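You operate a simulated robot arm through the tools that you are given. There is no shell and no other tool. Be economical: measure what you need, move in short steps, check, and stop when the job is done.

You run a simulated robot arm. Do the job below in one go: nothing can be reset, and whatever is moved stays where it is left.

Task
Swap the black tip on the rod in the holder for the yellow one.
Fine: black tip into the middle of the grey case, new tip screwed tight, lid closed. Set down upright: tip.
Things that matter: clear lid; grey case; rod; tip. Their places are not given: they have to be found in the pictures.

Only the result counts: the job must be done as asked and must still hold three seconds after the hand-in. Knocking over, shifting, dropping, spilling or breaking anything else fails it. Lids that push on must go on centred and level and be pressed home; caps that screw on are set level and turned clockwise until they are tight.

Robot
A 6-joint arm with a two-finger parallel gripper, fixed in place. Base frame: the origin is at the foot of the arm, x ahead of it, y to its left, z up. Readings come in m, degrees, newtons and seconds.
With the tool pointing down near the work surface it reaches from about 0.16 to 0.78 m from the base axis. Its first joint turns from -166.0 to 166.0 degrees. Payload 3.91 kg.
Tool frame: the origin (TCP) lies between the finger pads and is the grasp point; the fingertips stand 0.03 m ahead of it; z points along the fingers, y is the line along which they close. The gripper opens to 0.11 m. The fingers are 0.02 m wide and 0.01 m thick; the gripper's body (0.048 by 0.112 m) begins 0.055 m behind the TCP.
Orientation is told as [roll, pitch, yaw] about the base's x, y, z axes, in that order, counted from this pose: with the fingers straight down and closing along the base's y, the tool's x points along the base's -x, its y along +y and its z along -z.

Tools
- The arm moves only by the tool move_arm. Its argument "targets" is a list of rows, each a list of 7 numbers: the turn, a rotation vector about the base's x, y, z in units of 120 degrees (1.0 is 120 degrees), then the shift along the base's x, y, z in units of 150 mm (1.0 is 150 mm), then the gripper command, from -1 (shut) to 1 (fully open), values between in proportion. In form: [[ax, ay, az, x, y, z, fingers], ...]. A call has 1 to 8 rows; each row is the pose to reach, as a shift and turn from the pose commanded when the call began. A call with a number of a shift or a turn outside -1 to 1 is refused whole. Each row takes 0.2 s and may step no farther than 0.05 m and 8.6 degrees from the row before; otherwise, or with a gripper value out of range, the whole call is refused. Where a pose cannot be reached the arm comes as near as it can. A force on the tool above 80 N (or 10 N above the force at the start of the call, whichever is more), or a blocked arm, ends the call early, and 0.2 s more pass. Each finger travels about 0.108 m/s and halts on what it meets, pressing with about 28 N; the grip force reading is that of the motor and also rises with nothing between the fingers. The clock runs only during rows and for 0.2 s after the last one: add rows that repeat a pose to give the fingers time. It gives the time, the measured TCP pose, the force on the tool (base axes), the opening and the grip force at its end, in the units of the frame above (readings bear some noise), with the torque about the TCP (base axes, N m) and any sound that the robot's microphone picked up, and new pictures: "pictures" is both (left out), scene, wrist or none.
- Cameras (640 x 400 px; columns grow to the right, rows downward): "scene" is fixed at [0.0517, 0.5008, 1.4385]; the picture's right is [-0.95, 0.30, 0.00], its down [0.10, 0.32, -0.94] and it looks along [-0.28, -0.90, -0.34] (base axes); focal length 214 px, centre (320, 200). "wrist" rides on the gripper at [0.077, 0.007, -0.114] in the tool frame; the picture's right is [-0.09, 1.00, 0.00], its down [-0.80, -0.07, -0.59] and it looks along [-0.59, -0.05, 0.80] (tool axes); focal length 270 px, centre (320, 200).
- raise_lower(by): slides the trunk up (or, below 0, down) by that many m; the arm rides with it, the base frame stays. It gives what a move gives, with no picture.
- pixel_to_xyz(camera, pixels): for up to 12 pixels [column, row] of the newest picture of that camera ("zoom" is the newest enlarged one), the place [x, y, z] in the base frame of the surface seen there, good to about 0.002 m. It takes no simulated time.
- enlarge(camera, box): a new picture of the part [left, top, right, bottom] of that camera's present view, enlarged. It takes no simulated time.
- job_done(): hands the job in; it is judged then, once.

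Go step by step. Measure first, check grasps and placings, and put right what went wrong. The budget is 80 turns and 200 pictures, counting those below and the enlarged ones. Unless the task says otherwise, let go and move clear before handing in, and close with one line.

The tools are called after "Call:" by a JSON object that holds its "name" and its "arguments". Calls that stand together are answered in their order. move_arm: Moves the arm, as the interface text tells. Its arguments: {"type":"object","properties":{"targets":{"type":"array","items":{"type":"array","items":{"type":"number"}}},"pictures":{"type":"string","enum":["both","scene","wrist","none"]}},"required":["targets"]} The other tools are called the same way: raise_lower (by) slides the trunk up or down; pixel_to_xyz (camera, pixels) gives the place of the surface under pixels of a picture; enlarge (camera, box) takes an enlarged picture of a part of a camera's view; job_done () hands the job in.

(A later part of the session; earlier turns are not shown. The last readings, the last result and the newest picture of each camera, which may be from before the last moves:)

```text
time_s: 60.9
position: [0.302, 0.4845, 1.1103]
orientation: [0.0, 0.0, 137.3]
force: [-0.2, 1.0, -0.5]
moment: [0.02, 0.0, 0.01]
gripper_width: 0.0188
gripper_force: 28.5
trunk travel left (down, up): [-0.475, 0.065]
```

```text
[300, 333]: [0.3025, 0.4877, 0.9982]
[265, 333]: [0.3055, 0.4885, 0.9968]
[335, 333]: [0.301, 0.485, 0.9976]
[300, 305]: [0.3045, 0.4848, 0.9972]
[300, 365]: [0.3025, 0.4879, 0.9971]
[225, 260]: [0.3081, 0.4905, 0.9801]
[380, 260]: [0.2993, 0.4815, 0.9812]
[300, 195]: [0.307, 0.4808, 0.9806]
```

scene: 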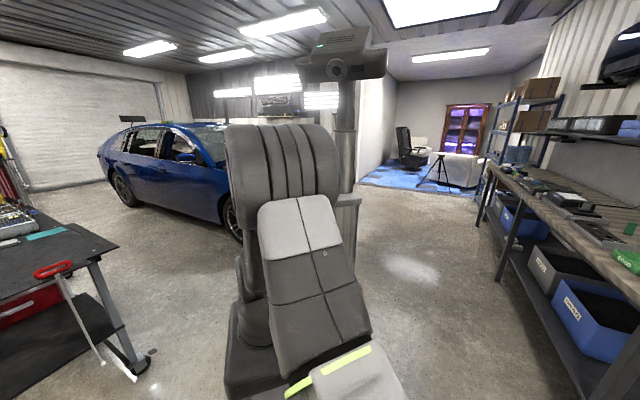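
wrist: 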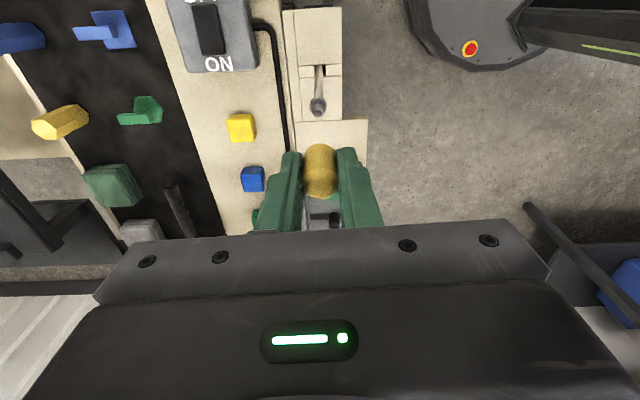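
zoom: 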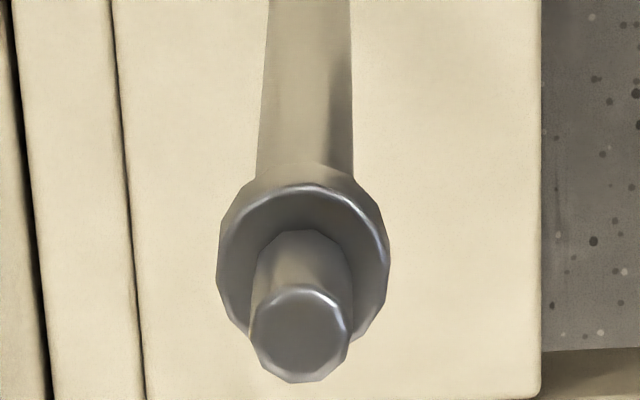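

The axis is about (0.303,0.486), with the stud top at 0.998. I'll lower until the tip base is just above the stud, then go on slowly, watching force.

Call:
{"name": "move_arm", "arguments": {"targets": [[0, 0, 0, 0.006, 0.008, -0.2, -1], [0, 0, 0, 0.006, 0.008, -0.4, -1], [0, 0, 0, 0.006, 0.008, -0.5, -1], [0, 0, 0, 0.006, 0.008, -0.5, -1]], "pictures": "wrist"}}

Call:
{"name": "enlarge", "arguments": {"camera": "wrist", "box": [280, 80, 360, 210]}}

Call:
{"name": "move_arm", "arguments": {"targets": [[0, 0, 0, 0, 0, -0.013, -1], [0, 0, 0, 0, 0, -0.027, -1], [0, 0, 0, 0, 0, -0.04, -1], [0, 0, 0, 0, 0, -0.04, -1]], "pictures": "none"}}

```text
time_s: 61.9
position: [0.3006, 0.4862, 1.0352]
orientation: [0.0, 0.0, 137.1]
force: [0.1, 0.0, -0.2]
moment: [-0.01, -0.03, 0.01]
gripper_width: 0.0183
gripper_force: 28.1
trunk travel left (down, up): [-0.475, 0.065]
```

wrist: 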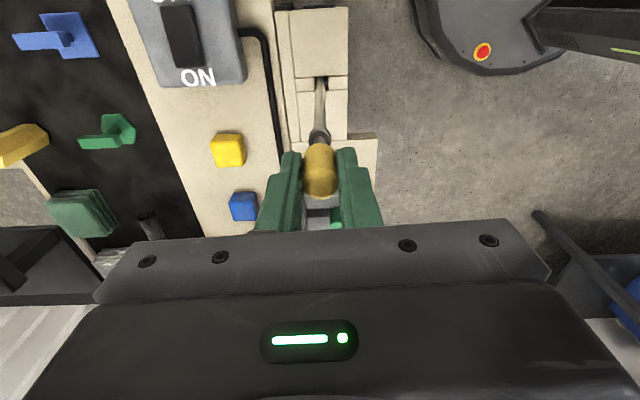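

```text
3.08 times, centred on (320, 145) of wrist
```

zoom: 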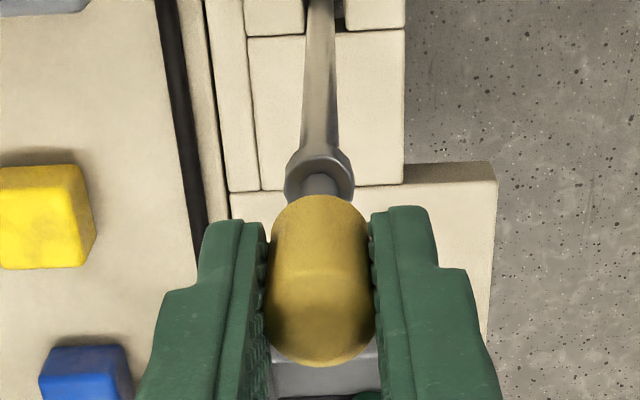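

```text
time_s: 62.9
position: [0.3013, 0.4849, 1.0296]
orientation: [0.1, 0.0, 137.1]
force: [-0.8, 0.7, 0.0]
moment: [0.01, 0.01, 0.01]
gripper_width: 0.0184
gripper_force: 28.7
trunk travel left (down, up): [-0.475, 0.065]
```

The tip and stud line up left-to-right. I'll continue down in small steps, watching for contact.

Call:
{"name": "move_arm", "arguments": {"targets": [[0, 0, 0, 0, 0, -0.01, -1], [0, 0, 0, 0, 0, -0.02, -1], [0, 0, 0, 0, 0, -0.03, -1], [0, 0, 0, 0, 0, -0.03, -1]], "pictures": "none"}}

Call:
{"name": "move_arm", "arguments": {"targets": [[0, 0, 0, 0, 0, -0.01, -1], [0, 0, 0, 0, 0, -0.02, -1], [0, 0, 0, 0, 0, -0.02, -1]], "pictures": "wrist"}}

Call:
{"name": "enlarge", "arguments": {"camera": "wrist", "box": [280, 80, 360, 210]}}

```text
time_s: 63.9
position: [0.3011, 0.4844, 1.0264]
orientation: [0.0, -0.1, 137.1]
force: [-0.1, 0.4, -0.1]
moment: [-0.01, 0.0, -0.04]
gripper_width: 0.0188
gripper_force: 28.0
trunk travel left (down, up): [-0.475, 0.065]
```

```text
time_s: 64.7
position: [0.3019, 0.4858, 1.0221]
orientation: [-0.1, 0.0, 137.1]
force: [-0.6, -0.1, -0.2]
moment: [0.0, -0.03, -0.01]
gripper_width: 0.0187
gripper_force: 27.8
trunk travel left (down, up): [-0.475, 0.065]
```

wrist: 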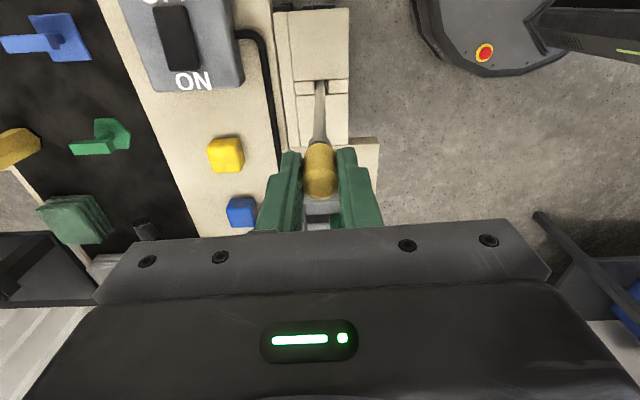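

```text
3.08 times, centred on (320, 145) of wrist
```

zoom: 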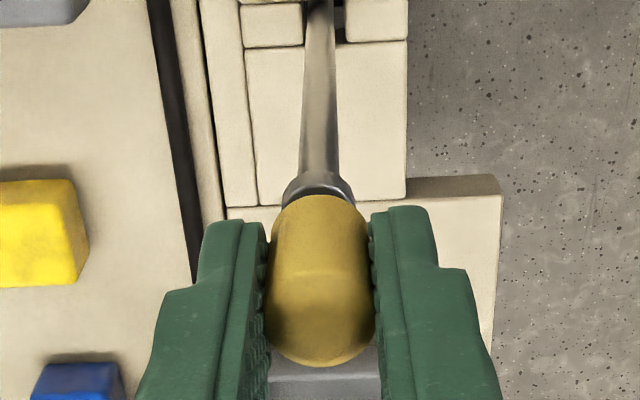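

The stud has slid inside the tip without force. I'll keep lowering until it meets the thread or collar.

Call:
{"name": "move_arm", "arguments": {"targets": [[0, 0, 0, 0, 0, -0.01, -1], [0, 0, 0, 0, 0, -0.02, -1], [0, 0, 0, 0, 0, -0.02, -1]], "pictures": "none"}}

Call:
{"name": "move_arm", "arguments": {"targets": [[0, 0, 0, 0, 0, -0.01, -1], [0, 0, 0, 0, 0, -0.02, -1], [0, 0, 0, 0, 0, -0.02, -1]], "pictures": "none"}}

```text
time_s: 65.5
position: [0.3021, 0.4852, 1.0187]
orientation: [0.0, 0.0, 137.1]
force: [0.7, 0.1, -0.6]
moment: [-0.03, 0.04, 0.0]
gripper_width: 0.0184
gripper_force: 28.1
trunk travel left (down, up): [-0.475, 0.065]
```

```text
time_s: 66.3
position: [0.3011, 0.4839, 1.0174]
orientation: [-0.1, 0.0, 137.1]
force: [0.9, 0.5, 9.2]
moment: [0.0, 0.0, 0.01]
gripper_width: 0.0183
gripper_force: 28.4
trunk travel left (down, up): [-0.475, 0.065]
```

Contact at z=1.017 with 9 N. Now I'll turn clockwise (-yaw) under this light press.

Call:
{"name": "move_arm", "arguments": {"targets": [[0, 0, -0.07, 0, 0, 0, -1], [0, 0, -0.14, 0, 0, 0, -1], [0, 0, -0.21, 0, 0, 0, -1], [0, 0, -0.28, 0, 0, 0, -1], [0, 0, -0.35, 0, 0, 0, -1], [0, 0, -0.42, 0, 0, 0, -1], [0, 0, -0.49, 0, 0, 0, -1], [0, 0, -0.56, 0, 0, 0, -1]], "pictures": "none"}}

Call:
{"name": "move_arm", "arguments": {"targets": [[0, 0, -0.07, 0, 0, 0, -1], [0, 0, -0.14, 0, 0, 0, -1], [0, 0, -0.21, 0, 0, 0, -1], [0, 0, -0.28, 0, 0, 0, -1], [0, 0, -0.35, 0, 0, 0, -1], [0, 0, -0.42, 0, 0, 0, -1], [0, 0, -0.49, 0, 0, 0, -1], [0, 0, -0.56, 0, 0, 0, -1]], "pictures": "wrist"}}

```text
time_s: 68.1
position: [0.3023, 0.4857, 1.0155]
orientation: [0.1, -0.2, 69.9]
force: [-0.2, 1.0, 15.1]
moment: [0.03, 0.06, -0.01]
gripper_width: 0.0186
gripper_force: 28.1
trunk travel left (down, up): [-0.475, 0.065]
```

```text
time_s: 69.9
position: [0.3016, 0.4845, 1.0168]
orientation: [0.0, -0.1, 2.5]
force: [-1.1, 0.4, 13.4]
moment: [0.04, 0.0, 0.57]
gripper_width: 0.0188
gripper_force: 28.0
trunk travel left (down, up): [-0.475, 0.065]
```

wrist: 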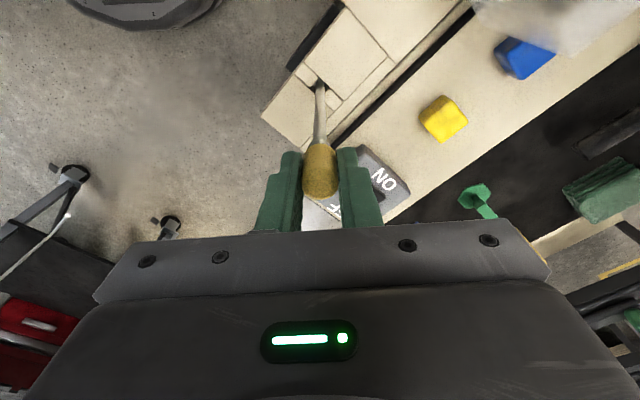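

Torque has risen to 0.57 N·m against the clockwise turn, so it's tightening. I'll turn further to confirm.

Call:
{"name": "move_arm", "arguments": {"targets": [[0, 0, -0.07, 0, 0, 0, -1], [0, 0, -0.14, 0, 0, 0, -1], [0, 0, -0.21, 0, 0, 0, -1], [0, 0, -0.28, 0, 0, 0, -1]], "pictures": "none"}}

Call:
{"name": "move_arm", "arguments": {"targets": [[0, 0, -0.07, 0, 0, 0, -1], [0, 0, -0.14, 0, 0, 0, -1], [0, 0, -0.21, 0, 0, 0, -1], [0, 0, -0.28, 0, 0, 0, -1]], "pictures": "wrist"}}

Call:
{"name": "enlarge", "arguments": {"camera": "wrist", "box": [280, 80, 360, 210]}}

```text
time_s: 70.9
position: [0.3031, 0.4846, 1.0153]
orientation: [-0.1, -0.1, -31.2]
force: [-0.2, -0.3, -0.2]
moment: [-0.04, 0.01, 0.26]
gripper_width: 0.0252
gripper_force: 28.2
trunk travel left (down, up): [-0.475, 0.065]
```

```text
time_s: 71.9
position: [0.3018, 0.486, 1.0157]
orientation: [0.0, 0.0, -64.7]
force: [-0.2, 0.2, -1.1]
moment: [0.05, -0.03, 0.03]
gripper_width: 0.0188
gripper_force: 28.3
trunk travel left (down, up): [-0.475, 0.065]
```

wrist: 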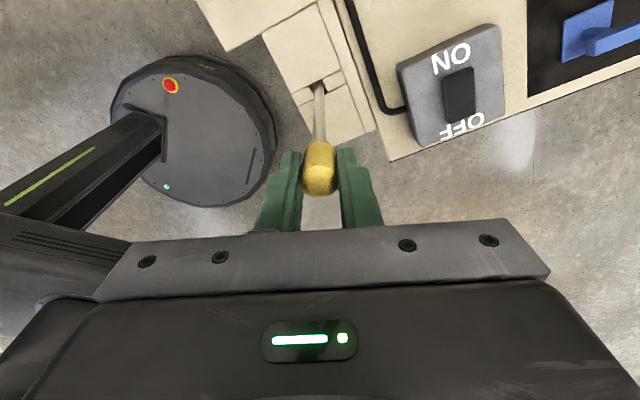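

```text
3.08 times, centred on (320, 145) of wrist
```

zoom: 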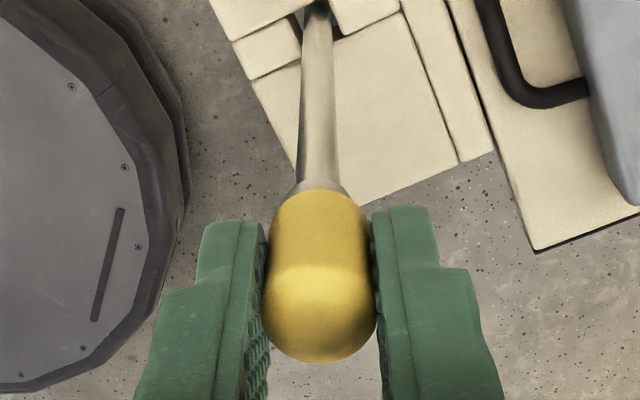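

The hand slipped round the tip (width jumped to 25 mm, then back to 18.8), which fits a tip that has stopped turning. I'll turn a bit further clockwise in steps to see if torque builds at once.

Call:
{"name": "move_arm", "arguments": {"targets": [[0, 0, -0.06, 0, 0, 0, -1]], "pictures": "none"}}

Call:
{"name": "move_arm", "arguments": {"targets": [[0, 0, -0.07, 0, 0, 0, -1]], "pictures": "none"}}

Call:
{"name": "move_arm", "arguments": {"targets": [[0, 0, -0.06, 0, 0, 0, -1]], "pictures": "none"}}

```text
time_s: 72.3
position: [0.3022, 0.4861, 1.0159]
orientation: [-0.1, -0.1, -71.7]
force: [0.1, -0.1, -0.7]
moment: [-0.03, -0.02, 0.12]
gripper_width: 0.0191
gripper_force: 27.2
trunk travel left (down, up): [-0.475, 0.065]
```

```text
time_s: 72.7
position: [0.302, 0.485, 1.0153]
orientation: [0.0, -0.1, -80.1]
force: [-0.7, -0.6, -1.1]
moment: [0.01, 0.03, 0.3]
gripper_width: 0.0191
gripper_force: 28.0
trunk travel left (down, up): [-0.475, 0.065]
```

```text
time_s: 73.1
position: [0.3022, 0.4849, 1.0156]
orientation: [0.0, 0.0, -87.3]
force: [0.2, 0.7, -0.3]
moment: [0.04, -0.02, 0.5]
gripper_width: 0.0193
gripper_force: 28.2
trunk travel left (down, up): [-0.475, 0.065]
```

Torque builds immediately (0.12 → 0.50 N·m) with no rotation or width change, so the yellow tip is tight. I'll release it and rise clear.

Call:
{"name": "move_arm", "arguments": {"targets": [[0, 0, 0, 0, 0, 0, -0.8], [0, 0, 0, 0, 0, 0, -0.4], [0, 0, 0, 0, 0, 0, -0.3], [0, 0, 0, 0, 0, 0.2, -0.3], [0, 0, 0, 0, 0, 0.5, -0.3], [0, 0, 0.07, 0, 0, 0.7, -0.3], [0, 0, 0.14, 0, 0, 0.7, -0.3]], "pictures": "wrist"}}

Call:
{"name": "enlarge", "arguments": {"camera": "wrist", "box": [280, 60, 360, 190]}}

```text
time_s: 74.7
position: [0.3013, 0.4842, 1.1205]
orientation: [0.1, 0.0, -70.4]
force: [-0.2, 0.1, -0.8]
moment: [-0.02, -0.01, 0.01]
gripper_width: 0.0386
gripper_force: 0.0
trunk travel left (down, up): [-0.475, 0.065]
```

wrist: 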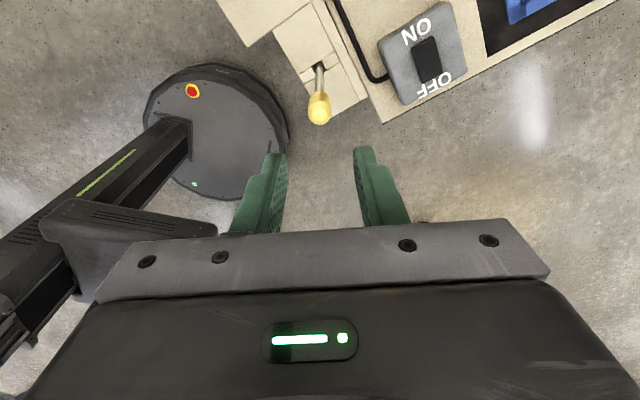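

```text
3.08 times, centred on (320, 125) of wrist
```

zoom: 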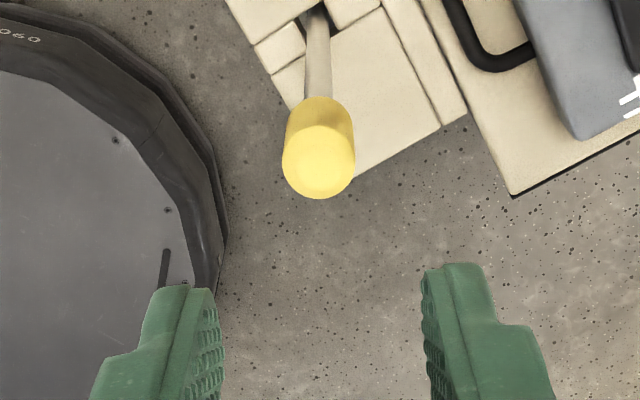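

Yellow sits straight on the rod. I'll check its top height against black's 1.015, and move toward the lid handle at yaw ≈ -45.

Call:
{"name": "pixel_to_xyz", "arguments": {"camera": "zoom", "pixels": [[320, 165], [295, 160], [345, 160], [320, 190], [320, 140], [320, 95]]}}

Call:
{"name": "move_arm", "arguments": {"targets": [[0, 0, 0.07, -0.12, 0.2, 0, -0.5], [0, 0, 0.14, -0.24, 0.4, 0, -0.5], [0, 0, 0.21, -0.36, 0.6, 0, -0.5], [0, 0, 0.21, -0.48, 0.8, 0, -0.5], [0, 0, 0.21, -0.6, 1, 0, -0.5]], "pictures": "wrist"}}

```text
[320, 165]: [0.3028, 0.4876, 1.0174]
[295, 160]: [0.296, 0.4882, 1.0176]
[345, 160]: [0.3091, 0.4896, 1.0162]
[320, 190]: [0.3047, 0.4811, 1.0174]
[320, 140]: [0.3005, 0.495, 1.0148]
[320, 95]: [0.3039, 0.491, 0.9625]
```

```text
time_s: 75.9
position: [0.2107, 0.6367, 1.1205]
orientation: [0.0, -0.1, -45.4]
force: [-1.0, 0.1, 0.4]
moment: [-0.01, -0.02, 0.0]
gripper_width: 0.0275
gripper_force: 0.1
trunk travel left (down, up): [-0.475, 0.065]
```

wrist: 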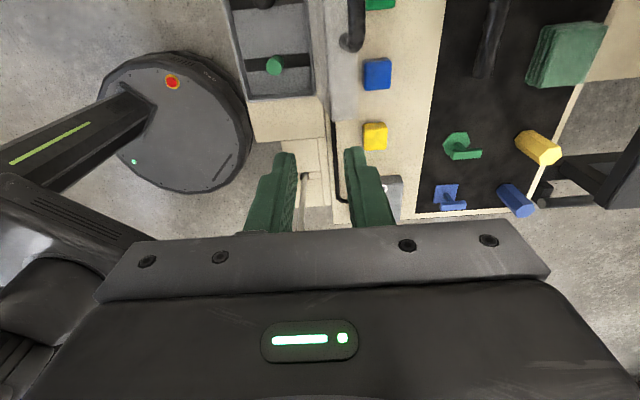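

The yellow top reads 1.0174 against black's 1.0153, so it may sit 2 mm short of home. Before closing the lid I'll take a tilted side view of the joint at the collar.

Call:
{"name": "move_arm", "arguments": {"targets": [[-0.047, -0.046, 0, 0.05, -0.12, 0, -0.5], [-0.095, -0.093, 0, 0.1, -0.24, 0, -0.5], [-0.142, -0.14, 0, 0.15, -0.36, 0, -0.5], [-0.189, -0.186, 0, 0.195, -0.48, -0.05, -0.5], [-0.236, -0.233, 0, 0.195, -0.58, -0.13, -0.5]], "pictures": "wrist"}}

Call:
{"name": "enlarge", "arguments": {"camera": "wrist", "box": [295, 70, 345, 120]}}

```text
time_s: 77.1
position: [0.2413, 0.5488, 1.1013]
orientation: [-0.1, -40.0, -45.2]
force: [-0.2, 0.1, 0.2]
moment: [-0.01, 0.02, 0.01]
gripper_width: 0.0274
gripper_force: 0.0
trunk travel left (down, up): [-0.475, 0.065]
```

wrist: 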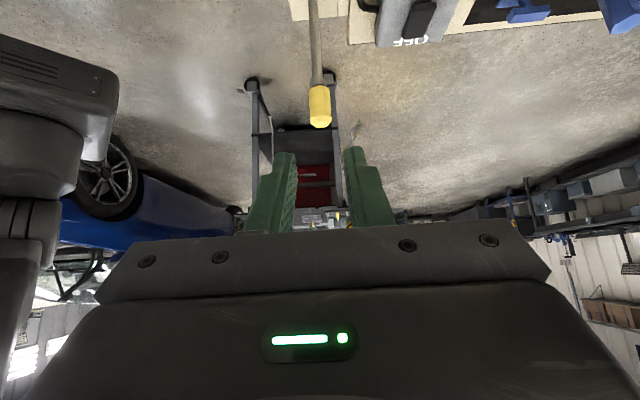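

```text
8.00 times, centred on (320, 95) of wrist
```

zoom: 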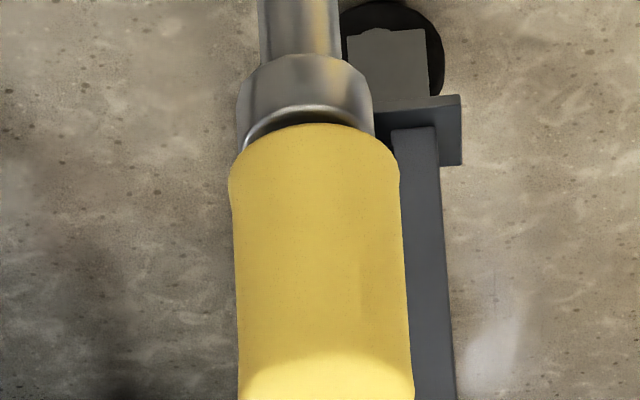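

The zoom shows a dark line between collar and tip at zoom (310,125). I'll measure heights across the joint.

Call:
{"name": "pixel_to_xyz", "arguments": {"camera": "zoom", "pixels": [[305, 70], [305, 90], [305, 105], [305, 113], [312, 130], [312, 145], [314, 165], [318, 200], [322, 300], [325, 370], [325, 390], [300, 30]]}}

Call:
{"name": "enlarge", "arguments": {"camera": "wrist", "box": [308, 78, 332, 98]}}

```text
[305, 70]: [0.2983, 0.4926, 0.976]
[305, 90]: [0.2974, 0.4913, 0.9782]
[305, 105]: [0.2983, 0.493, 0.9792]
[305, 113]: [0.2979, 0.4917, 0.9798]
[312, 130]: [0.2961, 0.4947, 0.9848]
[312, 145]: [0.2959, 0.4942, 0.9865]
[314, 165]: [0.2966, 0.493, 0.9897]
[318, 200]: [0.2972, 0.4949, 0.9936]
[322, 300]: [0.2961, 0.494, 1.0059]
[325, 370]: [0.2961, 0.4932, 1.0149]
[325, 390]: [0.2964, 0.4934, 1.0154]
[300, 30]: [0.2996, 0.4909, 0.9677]
```

```text
16.00 times, centred on (320, 88) of wrist
```

zoom: 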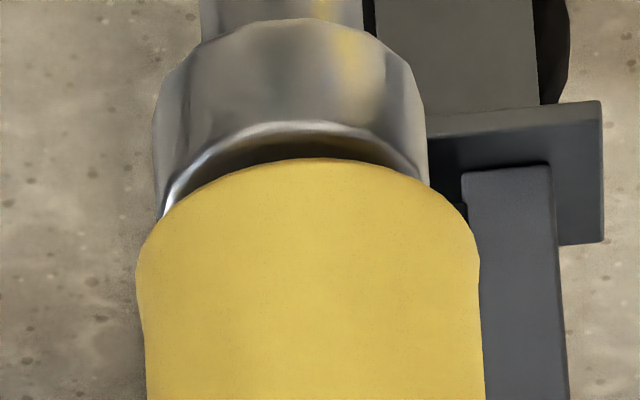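

The tip base is ≈2–3 mm above the collar, so it isn't home. I'll untilt, return above it, and regrip on its flats (yaw ≈25) at mid-height without pressing down, to keep turning.

Call:
{"name": "move_arm", "arguments": {"targets": [[0.047, 0.046, 0, 0, 0, 0.06, -0.3], [0.095, 0.093, 0, 0, 0, 0.1, -0.3], [0.142, 0.14, 0, 0.05, -0.05, 0.13, -0.3], [0.189, 0.186, 0, 0.1, -0.1, 0.13, -0.3], [0.236, 0.233, 0, 0.2, -0.2, 0.13, -0.3]], "pictures": "none"}}

Call:
{"name": "move_arm", "arguments": {"targets": [[0, 0, 0.07, 0.05, -0.05, 0, -0.3], [0, 0, 0.14, 0.1, -0.1, 0, -0.3], [0, 0, 0.21, 0.15, -0.15, 0, -0.3], [0, 0, 0.28, 0.2, -0.217, 0, -0.3], [0, 0, 0.35, 0.2, -0.217, 0, -0.3], [0, 0, 0.42, 0.2, -0.217, 0, -0.3], [0, 0, 0.49, 0.2, -0.217, 0, -0.3], [0, 0, 0.56, 0.2, -0.217, 0, -0.3]], "pictures": "wrist"}}

Call:
{"name": "enlarge", "arguments": {"camera": "wrist", "box": [300, 90, 340, 130]}}

```text
time_s: 78.3
position: [0.2709, 0.5179, 1.1208]
orientation: [0.0, 0.1, -45.3]
force: [0.1, -0.3, 0.2]
moment: [0.01, 0.0, -0.01]
gripper_width: 0.0387
gripper_force: 0.2
trunk travel left (down, up): [-0.475, 0.065]
```

```text
time_s: 80.1
position: [0.301, 0.4855, 1.1212]
orientation: [0.0, 0.0, 22.2]
force: [0.0, -0.4, 0.1]
moment: [0.01, 0.03, 0.0]
gripper_width: 0.0383
gripper_force: 0.0
trunk travel left (down, up): [-0.475, 0.065]
```

wrist: 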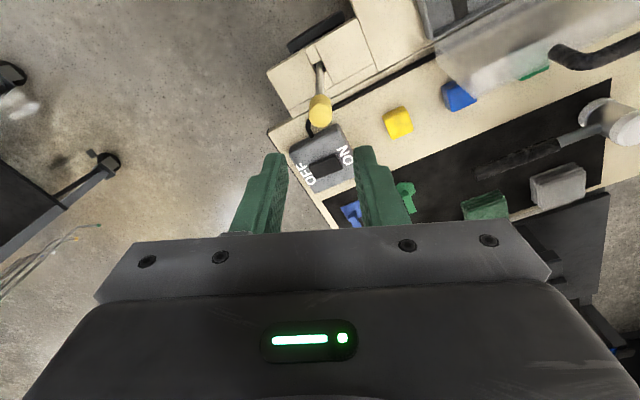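

```text
10.00 times, centred on (320, 110) of wrist
```

zoom: 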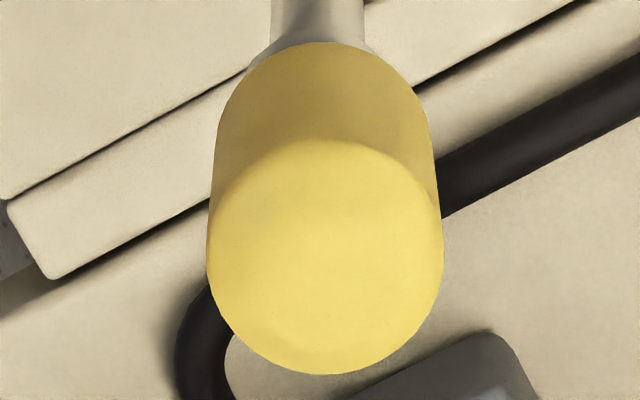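

The view is clear. I'll descend to mid-tip (z≈1.000) and grip.

Call:
{"name": "move_arm", "arguments": {"targets": [[0, 0, 0, 0.007, 0.002, -0.3, -0.3], [0, 0, 0, 0.007, 0.002, -0.6, -0.3], [0, 0, 0, 0.007, 0.002, -0.807, -0.3], [0, 0, 0, 0.007, 0.002, -0.807, -0.7], [0, 0, 0, 0.007, 0.002, -0.807, -1], [0, 0, 0, 0.007, 0.002, -0.807, -1], [0, 0, 0, 0.007, 0.002, -0.807, -1]], "pictures": "none"}}

Call:
{"name": "move_arm", "arguments": {"targets": [[0, 0, -0.05, 0, 0, 0, -1], [0, 0, -0.1, 0, 0, 0, -1]], "pictures": "none"}}

Call:
{"name": "move_arm", "arguments": {"targets": [[0, 0, -0.05, 0, 0, 0, -1], [0, 0, -0.1, 0, 0, 0, -1]], "pictures": "wrist"}}

```text
time_s: 81.7
position: [0.3017, 0.4855, 0.9995]
orientation: [0.0, -0.1, 22.0]
force: [0.8, 0.3, -3.4]
moment: [0.0, -0.01, 0.03]
gripper_width: 0.0188
gripper_force: 28.4
trunk travel left (down, up): [-0.475, 0.065]
```

```text
time_s: 82.3
position: [0.3016, 0.4865, 0.9999]
orientation: [-0.1, 0.1, 9.9]
force: [-0.6, 0.2, -6.3]
moment: [-0.07, -0.02, 0.31]
gripper_width: 0.0189
gripper_force: 27.8
trunk travel left (down, up): [-0.475, 0.065]
```

```text
time_s: 82.9
position: [0.3026, 0.4863, 0.9998]
orientation: [-0.1, 0.0, -2.1]
force: [-0.7, -1.1, -6.6]
moment: [-0.01, 0.01, 0.62]
gripper_width: 0.0189
gripper_force: 28.0
trunk travel left (down, up): [-0.475, 0.065]
```

wrist: 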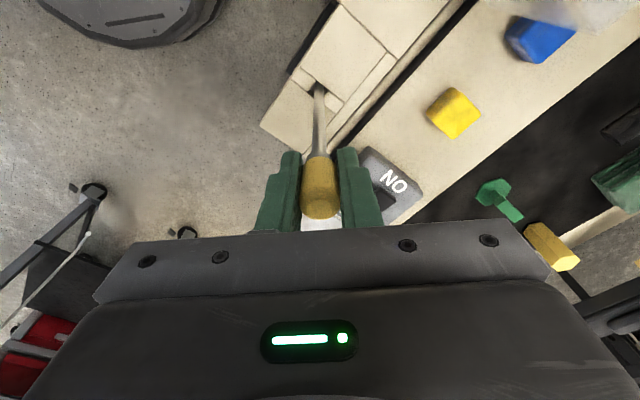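

Torque rises linearly to 0.62 N·m and the tip now pulls the hand down (-6.6 N), so the thread is biting. I'll keep turning, letting the hand follow down 2 mm.

Call:
{"name": "move_arm", "arguments": {"targets": [[0, 0, -0.04, 0, 0, -0.007, -1], [0, 0, -0.08, 0, 0, -0.014, -1]], "pictures": "none"}}

Call:
{"name": "move_arm", "arguments": {"targets": [[0, 0, -0.04, 0, 0, 0, -1], [0, 0, -0.08, 0, 0, 0, -1]], "pictures": "none"}}

Call:
{"name": "move_arm", "arguments": {"targets": [[0, 0, -0.04, 0, 0, 0, -1], [0, 0, -0.08, 0, 0, 0, -1]], "pictures": "none"}}

```text
time_s: 83.5
position: [0.3022, 0.4869, 0.9989]
orientation: [0.2, -0.1, -11.6]
force: [-0.6, -0.1, 7.7]
moment: [-0.01, 0.02, 0.77]
gripper_width: 0.0196
gripper_force: 28.1
trunk travel left (down, up): [-0.475, 0.065]
```

```text
time_s: 84.1
position: [0.3021, 0.486, 0.9972]
orientation: [-0.1, -0.1, -21.4]
force: [-0.5, -1.6, 0.5]
moment: [0.0, 0.01, 0.49]
gripper_width: 0.0245
gripper_force: 28.4
trunk travel left (down, up): [-0.475, 0.065]
```

```text
time_s: 84.7
position: [0.3029, 0.4855, 0.9981]
orientation: [0.0, 0.0, -31.1]
force: [0.1, -0.9, -0.6]
moment: [-0.01, 0.01, 0.3]
gripper_width: 0.0266
gripper_force: 27.7
trunk travel left (down, up): [-0.475, 0.065]
```

The tip stalls at a fixed angle while still 2–3 mm high: probably jammed on the thread. I'll settle onto the next flats and unscrew anticlockwise in steps to see how it behaves.

Call:
{"name": "move_arm", "arguments": {"targets": [[0, 0, -0.07, 0, 0, 0, -1], [0, 0, -0.14, 0, 0, 0, -1], [0, 0, -0.21, 0, 0, 0, -1], [0, 0, -0.28, 0, 0, 0, -1], [0, 0, -0.28, 0, 0, 0, -1]], "pictures": "none"}}

Call:
{"name": "move_arm", "arguments": {"targets": [[0, 0, 0.06, 0, 0, 0, -1], [0, 0, 0.12, 0, 0, 0, -1]], "pictures": "none"}}

Call:
{"name": "move_arm", "arguments": {"targets": [[0, 0, 0.06, 0, 0, 0, -1], [0, 0, 0.12, 0, 0, 0, -1]], "pictures": "none"}}

Call:
{"name": "move_arm", "arguments": {"targets": [[0, 0, 0.06, 0, 0, 0, -1], [0, 0, 0.12, 0, 0, 0, -1]], "pictures": "none"}}

Call:
{"name": "move_arm", "arguments": {"targets": [[0, 0, 0.06, 0, 0, 0, -1], [0, 0, 0.12, 0, 0, 0, -1]], "pictures": "wrist"}}

```text
time_s: 85.9
position: [0.3026, 0.4861, 0.9979]
orientation: [0.0, -0.1, -64.6]
force: [0.7, -0.2, -1.6]
moment: [-0.02, -0.02, -0.02]
gripper_width: 0.0194
gripper_force: 28.1
trunk travel left (down, up): [-0.475, 0.065]
```

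```text
time_s: 86.5
position: [0.3027, 0.4869, 0.9971]
orientation: [0.0, -0.1, -49.9]
force: [0.2, 0.4, -1.7]
moment: [0.04, -0.05, -0.06]
gripper_width: 0.0193
gripper_force: 27.7
trunk travel left (down, up): [-0.475, 0.065]
```

```text
time_s: 87.1
position: [0.3019, 0.4854, 0.9982]
orientation: [0.1, 0.0, -35.5]
force: [0.8, -0.7, -0.2]
moment: [0.0, 0.01, -0.02]
gripper_width: 0.0194
gripper_force: 27.9
trunk travel left (down, up): [-0.475, 0.065]
```

```text
time_s: 87.7
position: [0.3022, 0.4857, 0.9968]
orientation: [0.0, 0.0, -21.1]
force: [0.4, 0.6, -1.5]
moment: [0.02, 0.02, -0.03]
gripper_width: 0.0191
gripper_force: 28.1
trunk travel left (down, up): [-0.475, 0.065]
```

```text
time_s: 88.3
position: [0.3009, 0.4855, 0.9983]
orientation: [0.0, 0.0, -6.7]
force: [-0.2, -0.1, -2.1]
moment: [0.01, -0.02, 0.01]
gripper_width: 0.0195
gripper_force: 28.1
trunk travel left (down, up): [-0.475, 0.065]
```

wrist: 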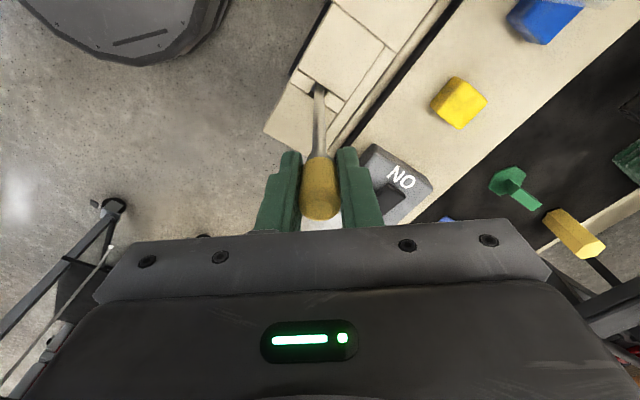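

Anticlockwise it turns freely, clockwise it hits a hard stop. I'll continue anticlockwise with a slight upward bias to find where the thread releases.

Call:
{"name": "move_arm", "arguments": {"targets": [[0, 0, 0.06, 0, 0, 0.01, -1], [0, 0, 0.12, 0, 0, 0.02, -1]], "pictures": "none"}}

Call:
{"name": "move_arm", "arguments": {"targets": [[0, 0, 0.06, 0, 0, 0, -1], [0, 0, 0.12, 0, 0, 0, -1]], "pictures": "none"}}

Call:
{"name": "move_arm", "arguments": {"targets": [[0, 0, 0.06, 0, 0, 0, -1], [0, 0, 0.12, 0, 0, 0, -1]], "pictures": "none"}}

Call:
{"name": "move_arm", "arguments": {"targets": [[0, 0, 0.06, 0, 0, 0, -1], [0, 0, 0.12, 0, 0, 0, -1]], "pictures": "none"}}

Call:
{"name": "move_arm", "arguments": {"targets": [[0, 0, 0.06, 0, 0, 0, -1], [0, 0, 0.12, 0, 0, 0, -1]], "pictures": "none"}}

Call:
{"name": "move_arm", "arguments": {"targets": [[0, 0, 0.06, 0, 0, 0, -1], [0, 0, 0.12, 0, 0, 0, -1]], "pictures": "none"}}

Call:
{"name": "move_arm", "arguments": {"targets": [[0, 0, 0.06, 0, 0, 0, -1], [0, 0, 0.12, 0, 0, 0, -1]], "pictures": "none"}}

```text
time_s: 88.9
position: [0.3007, 0.4867, 1.0012]
orientation: [-0.1, 0.0, 7.5]
force: [-0.4, 0.6, -3.3]
moment: [-0.01, 0.04, -0.05]
gripper_width: 0.0193
gripper_force: 28.1
trunk travel left (down, up): [-0.475, 0.065]
```

```text
time_s: 89.5
position: [0.3025, 0.4862, 1.0]
orientation: [0.0, 0.0, 22.0]
force: [0.3, 0.8, -3.0]
moment: [0.04, 0.02, -0.01]
gripper_width: 0.0191
gripper_force: 28.1
trunk travel left (down, up): [-0.475, 0.065]
```

```text
time_s: 90.1
position: [0.3024, 0.4862, 1.0007]
orientation: [0.0, 0.1, 36.4]
force: [-0.2, -0.1, -4.1]
moment: [-0.04, -0.01, -0.02]
gripper_width: 0.0192
gripper_force: 27.9
trunk travel left (down, up): [-0.475, 0.065]
```

```text
time_s: 90.7
position: [0.3016, 0.4866, 1.0012]
orientation: [-0.1, -0.1, 50.9]
force: [0.2, 0.3, 0.3]
moment: [0.03, -0.01, 0.01]
gripper_width: 0.0192
gripper_force: 27.6
trunk travel left (down, up): [-0.475, 0.065]
```

```text
time_s: 91.3
position: [0.3021, 0.4861, 1.0007]
orientation: [0.1, 0.0, 65.2]
force: [-0.1, -0.3, -0.1]
moment: [0.0, 0.01, 0.02]
gripper_width: 0.019
gripper_force: 28.4
trunk travel left (down, up): [-0.475, 0.065]
```

```text
time_s: 91.9
position: [0.3026, 0.4852, 1.0]
orientation: [-0.1, 0.0, 79.5]
force: [0.4, -0.2, 0.6]
moment: [-0.04, -0.01, 0.02]
gripper_width: 0.0191
gripper_force: 27.6
trunk travel left (down, up): [-0.475, 0.065]
```

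```text
time_s: 92.5
position: [0.3013, 0.4862, 1.0016]
orientation: [0.0, 0.0, 94.0]
force: [0.1, -0.5, -0.3]
moment: [0.02, 0.0, -0.01]
gripper_width: 0.0191
gripper_force: 28.1
trunk travel left (down, up): [-0.475, 0.065]
```

The thread let go about 105° anticlockwise from the stop, the same signature as black. I'll re-seat now with the self-centred grip: press down lightly, then turn clockwise in small steps and watch whether the height falls.

Call:
{"name": "move_arm", "arguments": {"targets": [[0, 0, 0, 0, 0, -0.01, -1], [0, 0, 0, 0, 0, -0.02, -1], [0, 0, 0, 0, 0, -0.02, -1]], "pictures": "wrist"}}

Call:
{"name": "enlarge", "arguments": {"camera": "wrist", "box": [290, 90, 350, 230]}}

```text
time_s: 93.3
position: [0.3018, 0.4849, 0.9986]
orientation: [0.0, 0.0, 93.9]
force: [-0.4, 0.4, -0.7]
moment: [0.02, -0.01, 0.04]
gripper_width: 0.0194
gripper_force: 28.2
trunk travel left (down, up): [-0.475, 0.065]
```

wrist: 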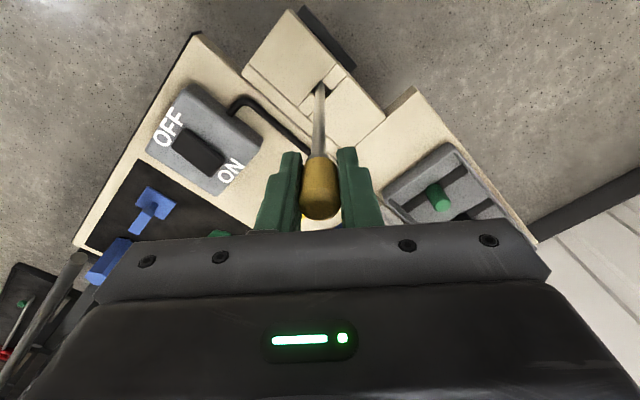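

```text
2.86 times, centred on (320, 160) of wrist
```

zoom: 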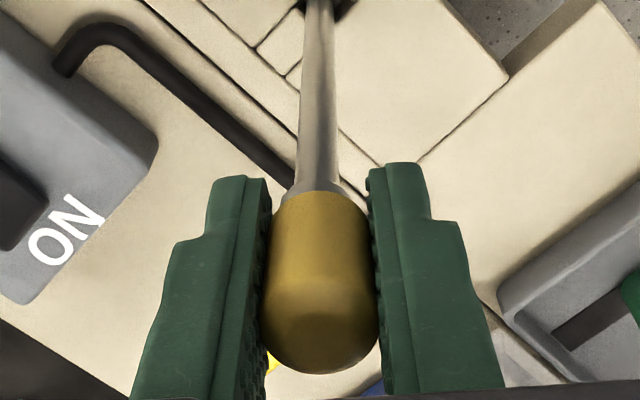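

The tip is free and not yet touching. I'll lower in steps to find the contact height.

Call:
{"name": "move_arm", "arguments": {"targets": [[0, 0, 0, 0, 0, -0.01, -1], [0, 0, 0, 0, 0, -0.01, -1]], "pictures": "none"}}

Call:
{"name": "move_arm", "arguments": {"targets": [[0, 0, 0, 0, 0, -0.01, -1], [0, 0, 0, 0, 0, -0.01, -1]], "pictures": "none"}}

Call:
{"name": "move_arm", "arguments": {"targets": [[0, 0, 0, 0, 0, -0.01, -1], [0, 0, 0, 0, 0, -0.01, -1]], "pictures": "none"}}

```text
time_s: 93.9
position: [0.301, 0.4855, 0.9964]
orientation: [-0.1, 0.1, 93.9]
force: [-0.4, 0.0, -0.1]
moment: [0.0, 0.0, -0.02]
gripper_width: 0.0194
gripper_force: 28.1
trunk travel left (down, up): [-0.475, 0.065]
```

```text
time_s: 94.5
position: [0.303, 0.4869, 0.9953]
orientation: [-0.1, -0.1, 94.0]
force: [0.4, -0.4, 6.1]
moment: [-0.04, 0.02, 0.01]
gripper_width: 0.0191
gripper_force: 27.9
trunk travel left (down, up): [-0.475, 0.065]
```

```text
time_s: 95.1
position: [0.3011, 0.4852, 0.9943]
orientation: [-0.1, -0.2, 94.0]
force: [-0.5, 0.6, 19.3]
moment: [-0.05, 0.02, -0.02]
gripper_width: 0.0193
gripper_force: 27.8
trunk travel left (down, up): [-0.475, 0.065]
```

Contact is at hand z≈0.995. Now I'll turn clockwise in small steps with ~12 N press, watching force and torque.

Call:
{"name": "move_arm", "arguments": {"targets": [[0, 0, -0.06, 0, 0, 0.005, -1], [0, 0, -0.12, 0, 0, 0.005, -1]], "pictures": "none"}}

Call:
{"name": "move_arm", "arguments": {"targets": [[0, 0, -0.06, 0, 0, 0, -1], [0, 0, -0.12, 0, 0, 0, -1]], "pictures": "none"}}

Call:
{"name": "move_arm", "arguments": {"targets": [[0, 0, -0.06, 0, 0, 0, -1], [0, 0, -0.12, 0, 0, 0, -1]], "pictures": "none"}}

Call:
{"name": "move_arm", "arguments": {"targets": [[0, 0, -0.06, 0, 0, 0, -1], [0, 0, -0.12, 0, 0, 0, -1]], "pictures": "none"}}

Call:
{"name": "move_arm", "arguments": {"targets": [[0, 0, -0.06, 0, 0, 0, -1], [0, 0, -0.12, 0, 0, 0, -1]], "pictures": "none"}}

Call:
{"name": "move_arm", "arguments": {"targets": [[0, 0, -0.06, 0, 0, 0, -1], [0, 0, -0.12, 0, 0, 0, -1]], "pictures": "none"}}

Call:
{"name": "move_arm", "arguments": {"targets": [[0, 0, -0.06, 0, 0, 0, -1], [0, 0, -0.12, 0, 0, 0, -1]], "pictures": "none"}}

```text
time_s: 95.7
position: [0.3015, 0.485, 0.9954]
orientation: [0.0, -0.1, 79.3]
force: [-1.1, 0.7, 17.5]
moment: [0.01, -0.02, -0.03]
gripper_width: 0.0189
gripper_force: 27.8
trunk travel left (down, up): [-0.475, 0.065]
```

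```text
time_s: 96.3
position: [0.3011, 0.4853, 0.9941]
orientation: [0.1, -0.2, 65.0]
force: [-2.2, -0.6, 15.4]
moment: [0.01, 0.0, 0.01]
gripper_width: 0.0193
gripper_force: 28.2
trunk travel left (down, up): [-0.475, 0.065]
```

```text
time_s: 96.9
position: [0.3019, 0.4858, 0.9967]
orientation: [0.0, -0.2, 50.5]
force: [-0.6, 0.8, 14.2]
moment: [0.01, 0.0, -0.03]
gripper_width: 0.019
gripper_force: 27.6
trunk travel left (down, up): [-0.475, 0.065]
```

```text
time_s: 97.5
position: [0.3021, 0.4861, 0.9952]
orientation: [0.0, -0.1, 36.3]
force: [0.4, 0.0, 15.0]
moment: [-0.02, 0.05, 0.02]
gripper_width: 0.019
gripper_force: 27.7
trunk travel left (down, up): [-0.475, 0.065]
```

```text
time_s: 98.1
position: [0.3016, 0.4856, 0.9955]
orientation: [0.0, -0.1, 21.8]
force: [-1.1, 0.7, 14.2]
moment: [-0.03, 0.04, 0.01]
gripper_width: 0.0192
gripper_force: 27.6
trunk travel left (down, up): [-0.475, 0.065]
```

```text
time_s: 98.7
position: [0.3019, 0.4862, 0.9937]
orientation: [0.1, 0.0, 7.3]
force: [-0.1, -0.1, 12.7]
moment: [-0.01, 0.03, -0.01]
gripper_width: 0.019
gripper_force: 27.9
trunk travel left (down, up): [-0.475, 0.065]
```

```text
time_s: 99.3
position: [0.3012, 0.4859, 0.9949]
orientation: [0.0, 0.0, -7.0]
force: [-0.2, 0.4, 11.6]
moment: [0.0, -0.02, -0.01]
gripper_width: 0.0191
gripper_force: 27.9
trunk travel left (down, up): [-0.475, 0.065]
```

Press force falls steadily (17.5 → 11.6 N) as it turns: the thread is drawing the tip down with no torque yet. I'll continue.

Call:
{"name": "move_arm", "arguments": {"targets": [[0, 0, -0.06, 0, 0, 0, -1], [0, 0, -0.12, 0, 0, 0, -1]], "pictures": "none"}}

Call:
{"name": "move_arm", "arguments": {"targets": [[0, 0, -0.06, 0, 0, 0, -1], [0, 0, -0.12, 0, 0, 0, -1]], "pictures": "none"}}

Call:
{"name": "move_arm", "arguments": {"targets": [[0, 0, -0.06, 0, 0, 0, -1], [0, 0, -0.12, 0, 0, 0, -1]], "pictures": "none"}}

Call:
{"name": "move_arm", "arguments": {"targets": [[0, 0, -0.06, 0, 0, 0, -1], [0, 0, -0.12, 0, 0, 0, -1]], "pictures": "none"}}

Call:
{"name": "move_arm", "arguments": {"targets": [[0, 0, -0.06, 0, 0, 0, -1], [0, 0, -0.12, 0, 0, 0, -1]], "pictures": "wrist"}}

```text
time_s: 99.9
position: [0.3018, 0.4851, 0.9952]
orientation: [0.1, -0.1, -21.3]
force: [-0.8, 1.6, 11.7]
moment: [0.06, 0.02, 0.0]
gripper_width: 0.0194
gripper_force: 28.1
trunk travel left (down, up): [-0.475, 0.065]
```

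```text
time_s: 100.5
position: [0.3017, 0.4854, 0.9956]
orientation: [0.0, -0.1, -35.8]
force: [-0.1, -0.1, 12.0]
moment: [-0.01, -0.04, 0.0]
gripper_width: 0.0192
gripper_force: 28.1
trunk travel left (down, up): [-0.475, 0.065]
```

```text
time_s: 101.1
position: [0.3031, 0.4862, 0.9946]
orientation: [-0.1, 0.0, -50.3]
force: [-0.3, 0.2, 13.7]
moment: [0.01, -0.01, 0.0]
gripper_width: 0.0194
gripper_force: 27.5
trunk travel left (down, up): [-0.475, 0.065]
```

```text
time_s: 101.7
position: [0.3017, 0.4861, 0.9948]
orientation: [-0.1, 0.0, -64.6]
force: [-1.1, 0.6, 12.7]
moment: [0.01, 0.0, -0.01]
gripper_width: 0.0193
gripper_force: 27.5
trunk travel left (down, up): [-0.475, 0.065]
```

```text
time_s: 102.3
position: [0.3013, 0.4866, 0.9949]
orientation: [-0.1, 0.0, -79.0]
force: [-0.1, -0.1, 12.3]
moment: [0.01, 0.02, 0.01]
gripper_width: 0.0192
gripper_force: 28.0
trunk travel left (down, up): [-0.475, 0.065]
```

wrist: 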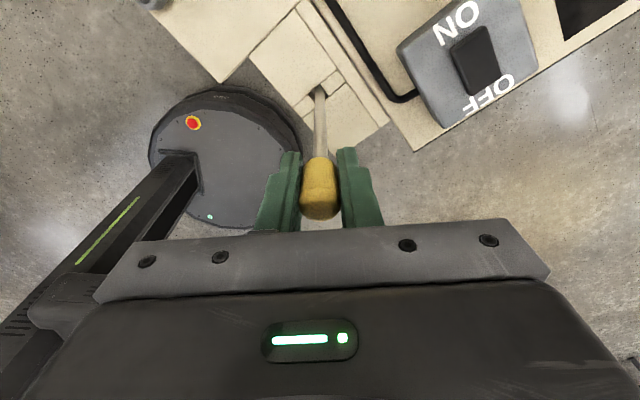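

173° without any stop or torque: it seems to be spinning on its seat without engaging. I'll check the tip's height now.

Call:
{"name": "enlarge", "arguments": {"camera": "wrist", "box": [290, 90, 350, 230]}}

Call:
{"name": "pixel_to_xyz", "arguments": {"camera": "wrist", "pixels": [[320, 200], [320, 205], [320, 210], [315, 205], [325, 205], [320, 165], [320, 160], [320, 155], [320, 150], [320, 175]]}}

```text
2.86 times, centred on (320, 160) of wrist
```

zoom: 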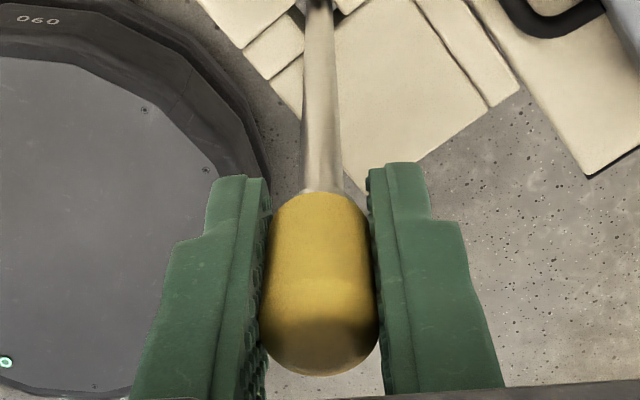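

```text
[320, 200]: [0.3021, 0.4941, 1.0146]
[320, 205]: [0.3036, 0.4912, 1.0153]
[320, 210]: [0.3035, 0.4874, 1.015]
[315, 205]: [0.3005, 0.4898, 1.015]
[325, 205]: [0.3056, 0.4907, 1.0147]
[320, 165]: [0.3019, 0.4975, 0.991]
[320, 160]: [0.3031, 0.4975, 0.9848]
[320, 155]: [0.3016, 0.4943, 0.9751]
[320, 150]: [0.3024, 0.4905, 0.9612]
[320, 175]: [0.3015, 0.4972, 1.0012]
```

The top now reads 1.0150, the same as black had, so it's at the right height but not yet tight. I'll release, wind back 180°, regrip, and keep turning clockwise.

Call:
{"name": "move_arm", "arguments": {"targets": [[0, 0, 0, 0, 0, 0.01, -0.6], [0, 0, 0, 0, 0, 0.02, -0.2], [0, 0, 0.07, 0, 0, 0.02, -0.2], [0, 0, 0.14, 0, 0, 0.02, -0.2], [0, 0, 0.21, 0, 0, 0.02, -0.2], [0, 0, 0.28, 0, 0, 0.02, -0.2], [0, 0, 0.35, 0, 0, 0.02, -0.2], [0, 0, 0.42, 0, 0, 0.02, -0.2]], "pictures": "none"}}

Call:
{"name": "move_arm", "arguments": {"targets": [[0, 0, 0.07, 0, 0, 0, -0.2], [0, 0, 0.14, 0, 0, 0, -0.2], [0, 0, 0.21, 0, 0, 0, -0.2], [0, 0, 0.28, 0, 0, 0, -0.2], [0, 0, 0.35, 0, 0, 0, -0.2], [0, 0, 0.42, 0, 0, 0, -0.2], [0, 0, 0.49, 0, 0, 0, -0.2], [0, 0, 0.56, 0, 0, 0, -0.2]], "pictures": "none"}}

Call:
{"name": "move_arm", "arguments": {"targets": [[0, 0, 0.07, 0, 0, 0, -0.2], [0, 0, 0.14, 0, 0, 0, -0.2], [0, 0, 0.21, 0, 0, 0, -0.2], [0, 0, 0.28, 0, 0, 0, -0.2], [0, 0, 0.35, 0, 0, 0, -0.2], [0, 0, 0.42, 0, 0, 0, -0.2], [0, 0, 0.49, 0, 0, 0, -0.2], [0, 0, 0.52, 0, 0, 0, -0.2]], "pictures": "wrist"}}

Call:
{"name": "move_arm", "arguments": {"targets": [[0, 0, 0, 0, 0, 0, -0.6], [0, 0, 0, 0, 0, 0, -1], [0, 0, 0, 0, 0, 0, -1], [0, 0, 0, 0, 0, 0, -1]], "pictures": "wrist"}}

```text
time_s: 104.1
position: [0.3022, 0.4862, 0.9979]
orientation: [0.0, 0.1, -28.3]
force: [-0.1, 0.2, 0.0]
moment: [0.0, 0.0, -0.02]
gripper_width: 0.0439
gripper_force: 0.0
trunk travel left (down, up): [-0.475, 0.065]
```

```text
time_s: 105.9
position: [0.3027, 0.4868, 0.9961]
orientation: [0.0, 0.0, 38.8]
force: [-0.3, -0.1, -0.7]
moment: [-0.02, -0.01, -0.04]
gripper_width: 0.0441
gripper_force: 0.1
trunk travel left (down, up): [-0.475, 0.065]
```

```text
time_s: 107.7
position: [0.3026, 0.4858, 0.9969]
orientation: [-0.1, 0.0, 101.2]
force: [-0.1, 0.1, -0.1]
moment: [-0.03, 0.03, -0.02]
gripper_width: 0.044
gripper_force: 0.1
trunk travel left (down, up): [-0.475, 0.065]
```

wrist: 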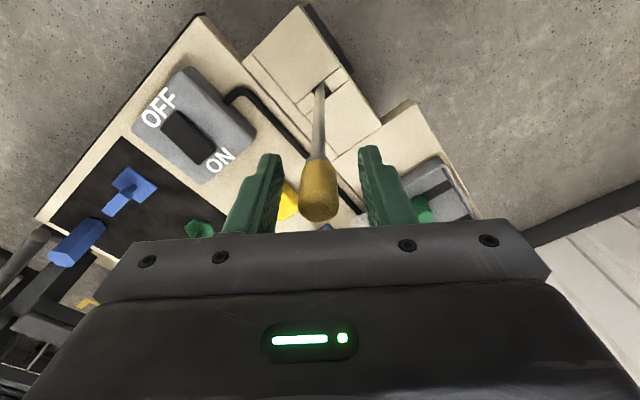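

```text
time_s: 108.7
position: [0.3015, 0.4857, 0.9969]
orientation: [0.0, 0.0, 101.0]
force: [0.4, -0.7, -0.3]
moment: [0.01, 0.01, 0.04]
gripper_width: 0.0194
gripper_force: 28.1
trunk travel left (down, up): [-0.475, 0.065]
```

wrist: 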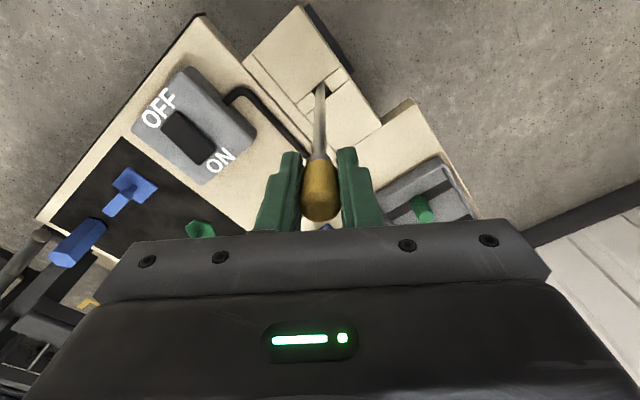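

It's regripped at yaw 101 with no stray forces. Now I'll turn clockwise again with a light downward bias.

Call:
{"name": "move_arm", "arguments": {"targets": [[0, 0, -0.07, 0, 0, -0.005, -1], [0, 0, -0.14, 0, 0, -0.01, -1], [0, 0, -0.21, 0, 0, -0.01, -1]], "pictures": "none"}}

Call:
{"name": "move_arm", "arguments": {"targets": [[0, 0, -0.07, 0, 0, 0, -1], [0, 0, -0.14, 0, 0, 0, -1], [0, 0, -0.21, 0, 0, 0, -1]], "pictures": "none"}}

Call:
{"name": "move_arm", "arguments": {"targets": [[0, 0, -0.07, 0, 0, 0, -1], [0, 0, -0.14, 0, 0, 0, -1], [0, 0, -0.21, 0, 0, 0, -1]], "pictures": "none"}}

Call:
{"name": "move_arm", "arguments": {"targets": [[0, 0, -0.07, 0, 0, 0, -1], [0, 0, -0.14, 0, 0, 0, -1], [0, 0, -0.21, 0, 0, 0, -1]], "pictures": "none"}}

Call:
{"name": "move_arm", "arguments": {"targets": [[0, 0, -0.07, 0, 0, 0, -1], [0, 0, -0.14, 0, 0, 0, -1], [0, 0, -0.21, 0, 0, 0, -1]], "pictures": "none"}}

Call:
{"name": "move_arm", "arguments": {"targets": [[0, 0, -0.07, 0, 0, 0, -1], [0, 0, -0.14, 0, 0, 0, -1], [0, 0, -0.21, 0, 0, 0, -1]], "pictures": "none"}}

Call:
{"name": "move_arm", "arguments": {"targets": [[0, 0, -0.07, 0, 0, 0, -1], [0, 0, -0.14, 0, 0, 0, -1], [0, 0, -0.21, 0, 0, 0, -1]], "pictures": "none"}}

```text
time_s: 109.5
position: [0.302, 0.4858, 0.9975]
orientation: [0.0, -0.1, 75.7]
force: [0.4, -0.5, 9.7]
moment: [0.03, -0.01, 0.02]
gripper_width: 0.0192
gripper_force: 27.9
trunk travel left (down, up): [-0.475, 0.065]
```

```text
time_s: 110.3
position: [0.3016, 0.4855, 0.9967]
orientation: [0.0, -0.1, 50.6]
force: [-0.4, 1.0, 16.4]
moment: [0.0, -0.01, 0.01]
gripper_width: 0.0194
gripper_force: 28.5
trunk travel left (down, up): [-0.475, 0.065]
```

```text
time_s: 111.1
position: [0.3026, 0.4857, 0.9964]
orientation: [0.1, -0.2, 25.4]
force: [-0.6, -0.4, 18.7]
moment: [0.02, -0.01, 0.0]
gripper_width: 0.0194
gripper_force: 27.8
trunk travel left (down, up): [-0.475, 0.065]
```

```text
time_s: 111.9
position: [0.3017, 0.4859, 0.9962]
orientation: [0.0, 0.0, 0.2]
force: [-0.2, -0.3, 20.1]
moment: [-0.01, -0.03, -0.04]
gripper_width: 0.0192
gripper_force: 28.0
trunk travel left (down, up): [-0.475, 0.065]
```

```text
time_s: 112.7
position: [0.3021, 0.4856, 0.996]
orientation: [0.1, 0.0, -25.0]
force: [0.3, -1.0, 19.6]
moment: [0.0, 0.0, 0.0]
gripper_width: 0.0192
gripper_force: 27.9
trunk travel left (down, up): [-0.475, 0.065]
```

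```text
time_s: 113.5
position: [0.3015, 0.4854, 0.996]
orientation: [0.2, 0.0, -50.3]
force: [0.3, 0.2, 19.5]
moment: [-0.01, 0.07, -0.01]
gripper_width: 0.0192
gripper_force: 27.7
trunk travel left (down, up): [-0.475, 0.065]
```

```text
time_s: 114.3
position: [0.3026, 0.4853, 0.9972]
orientation: [0.0, 0.1, -75.4]
force: [-1.0, -0.1, 17.0]
moment: [-0.03, 0.03, 0.03]
gripper_width: 0.0195
gripper_force: 27.7
trunk travel left (down, up): [-0.475, 0.065]
5 turns are left
```

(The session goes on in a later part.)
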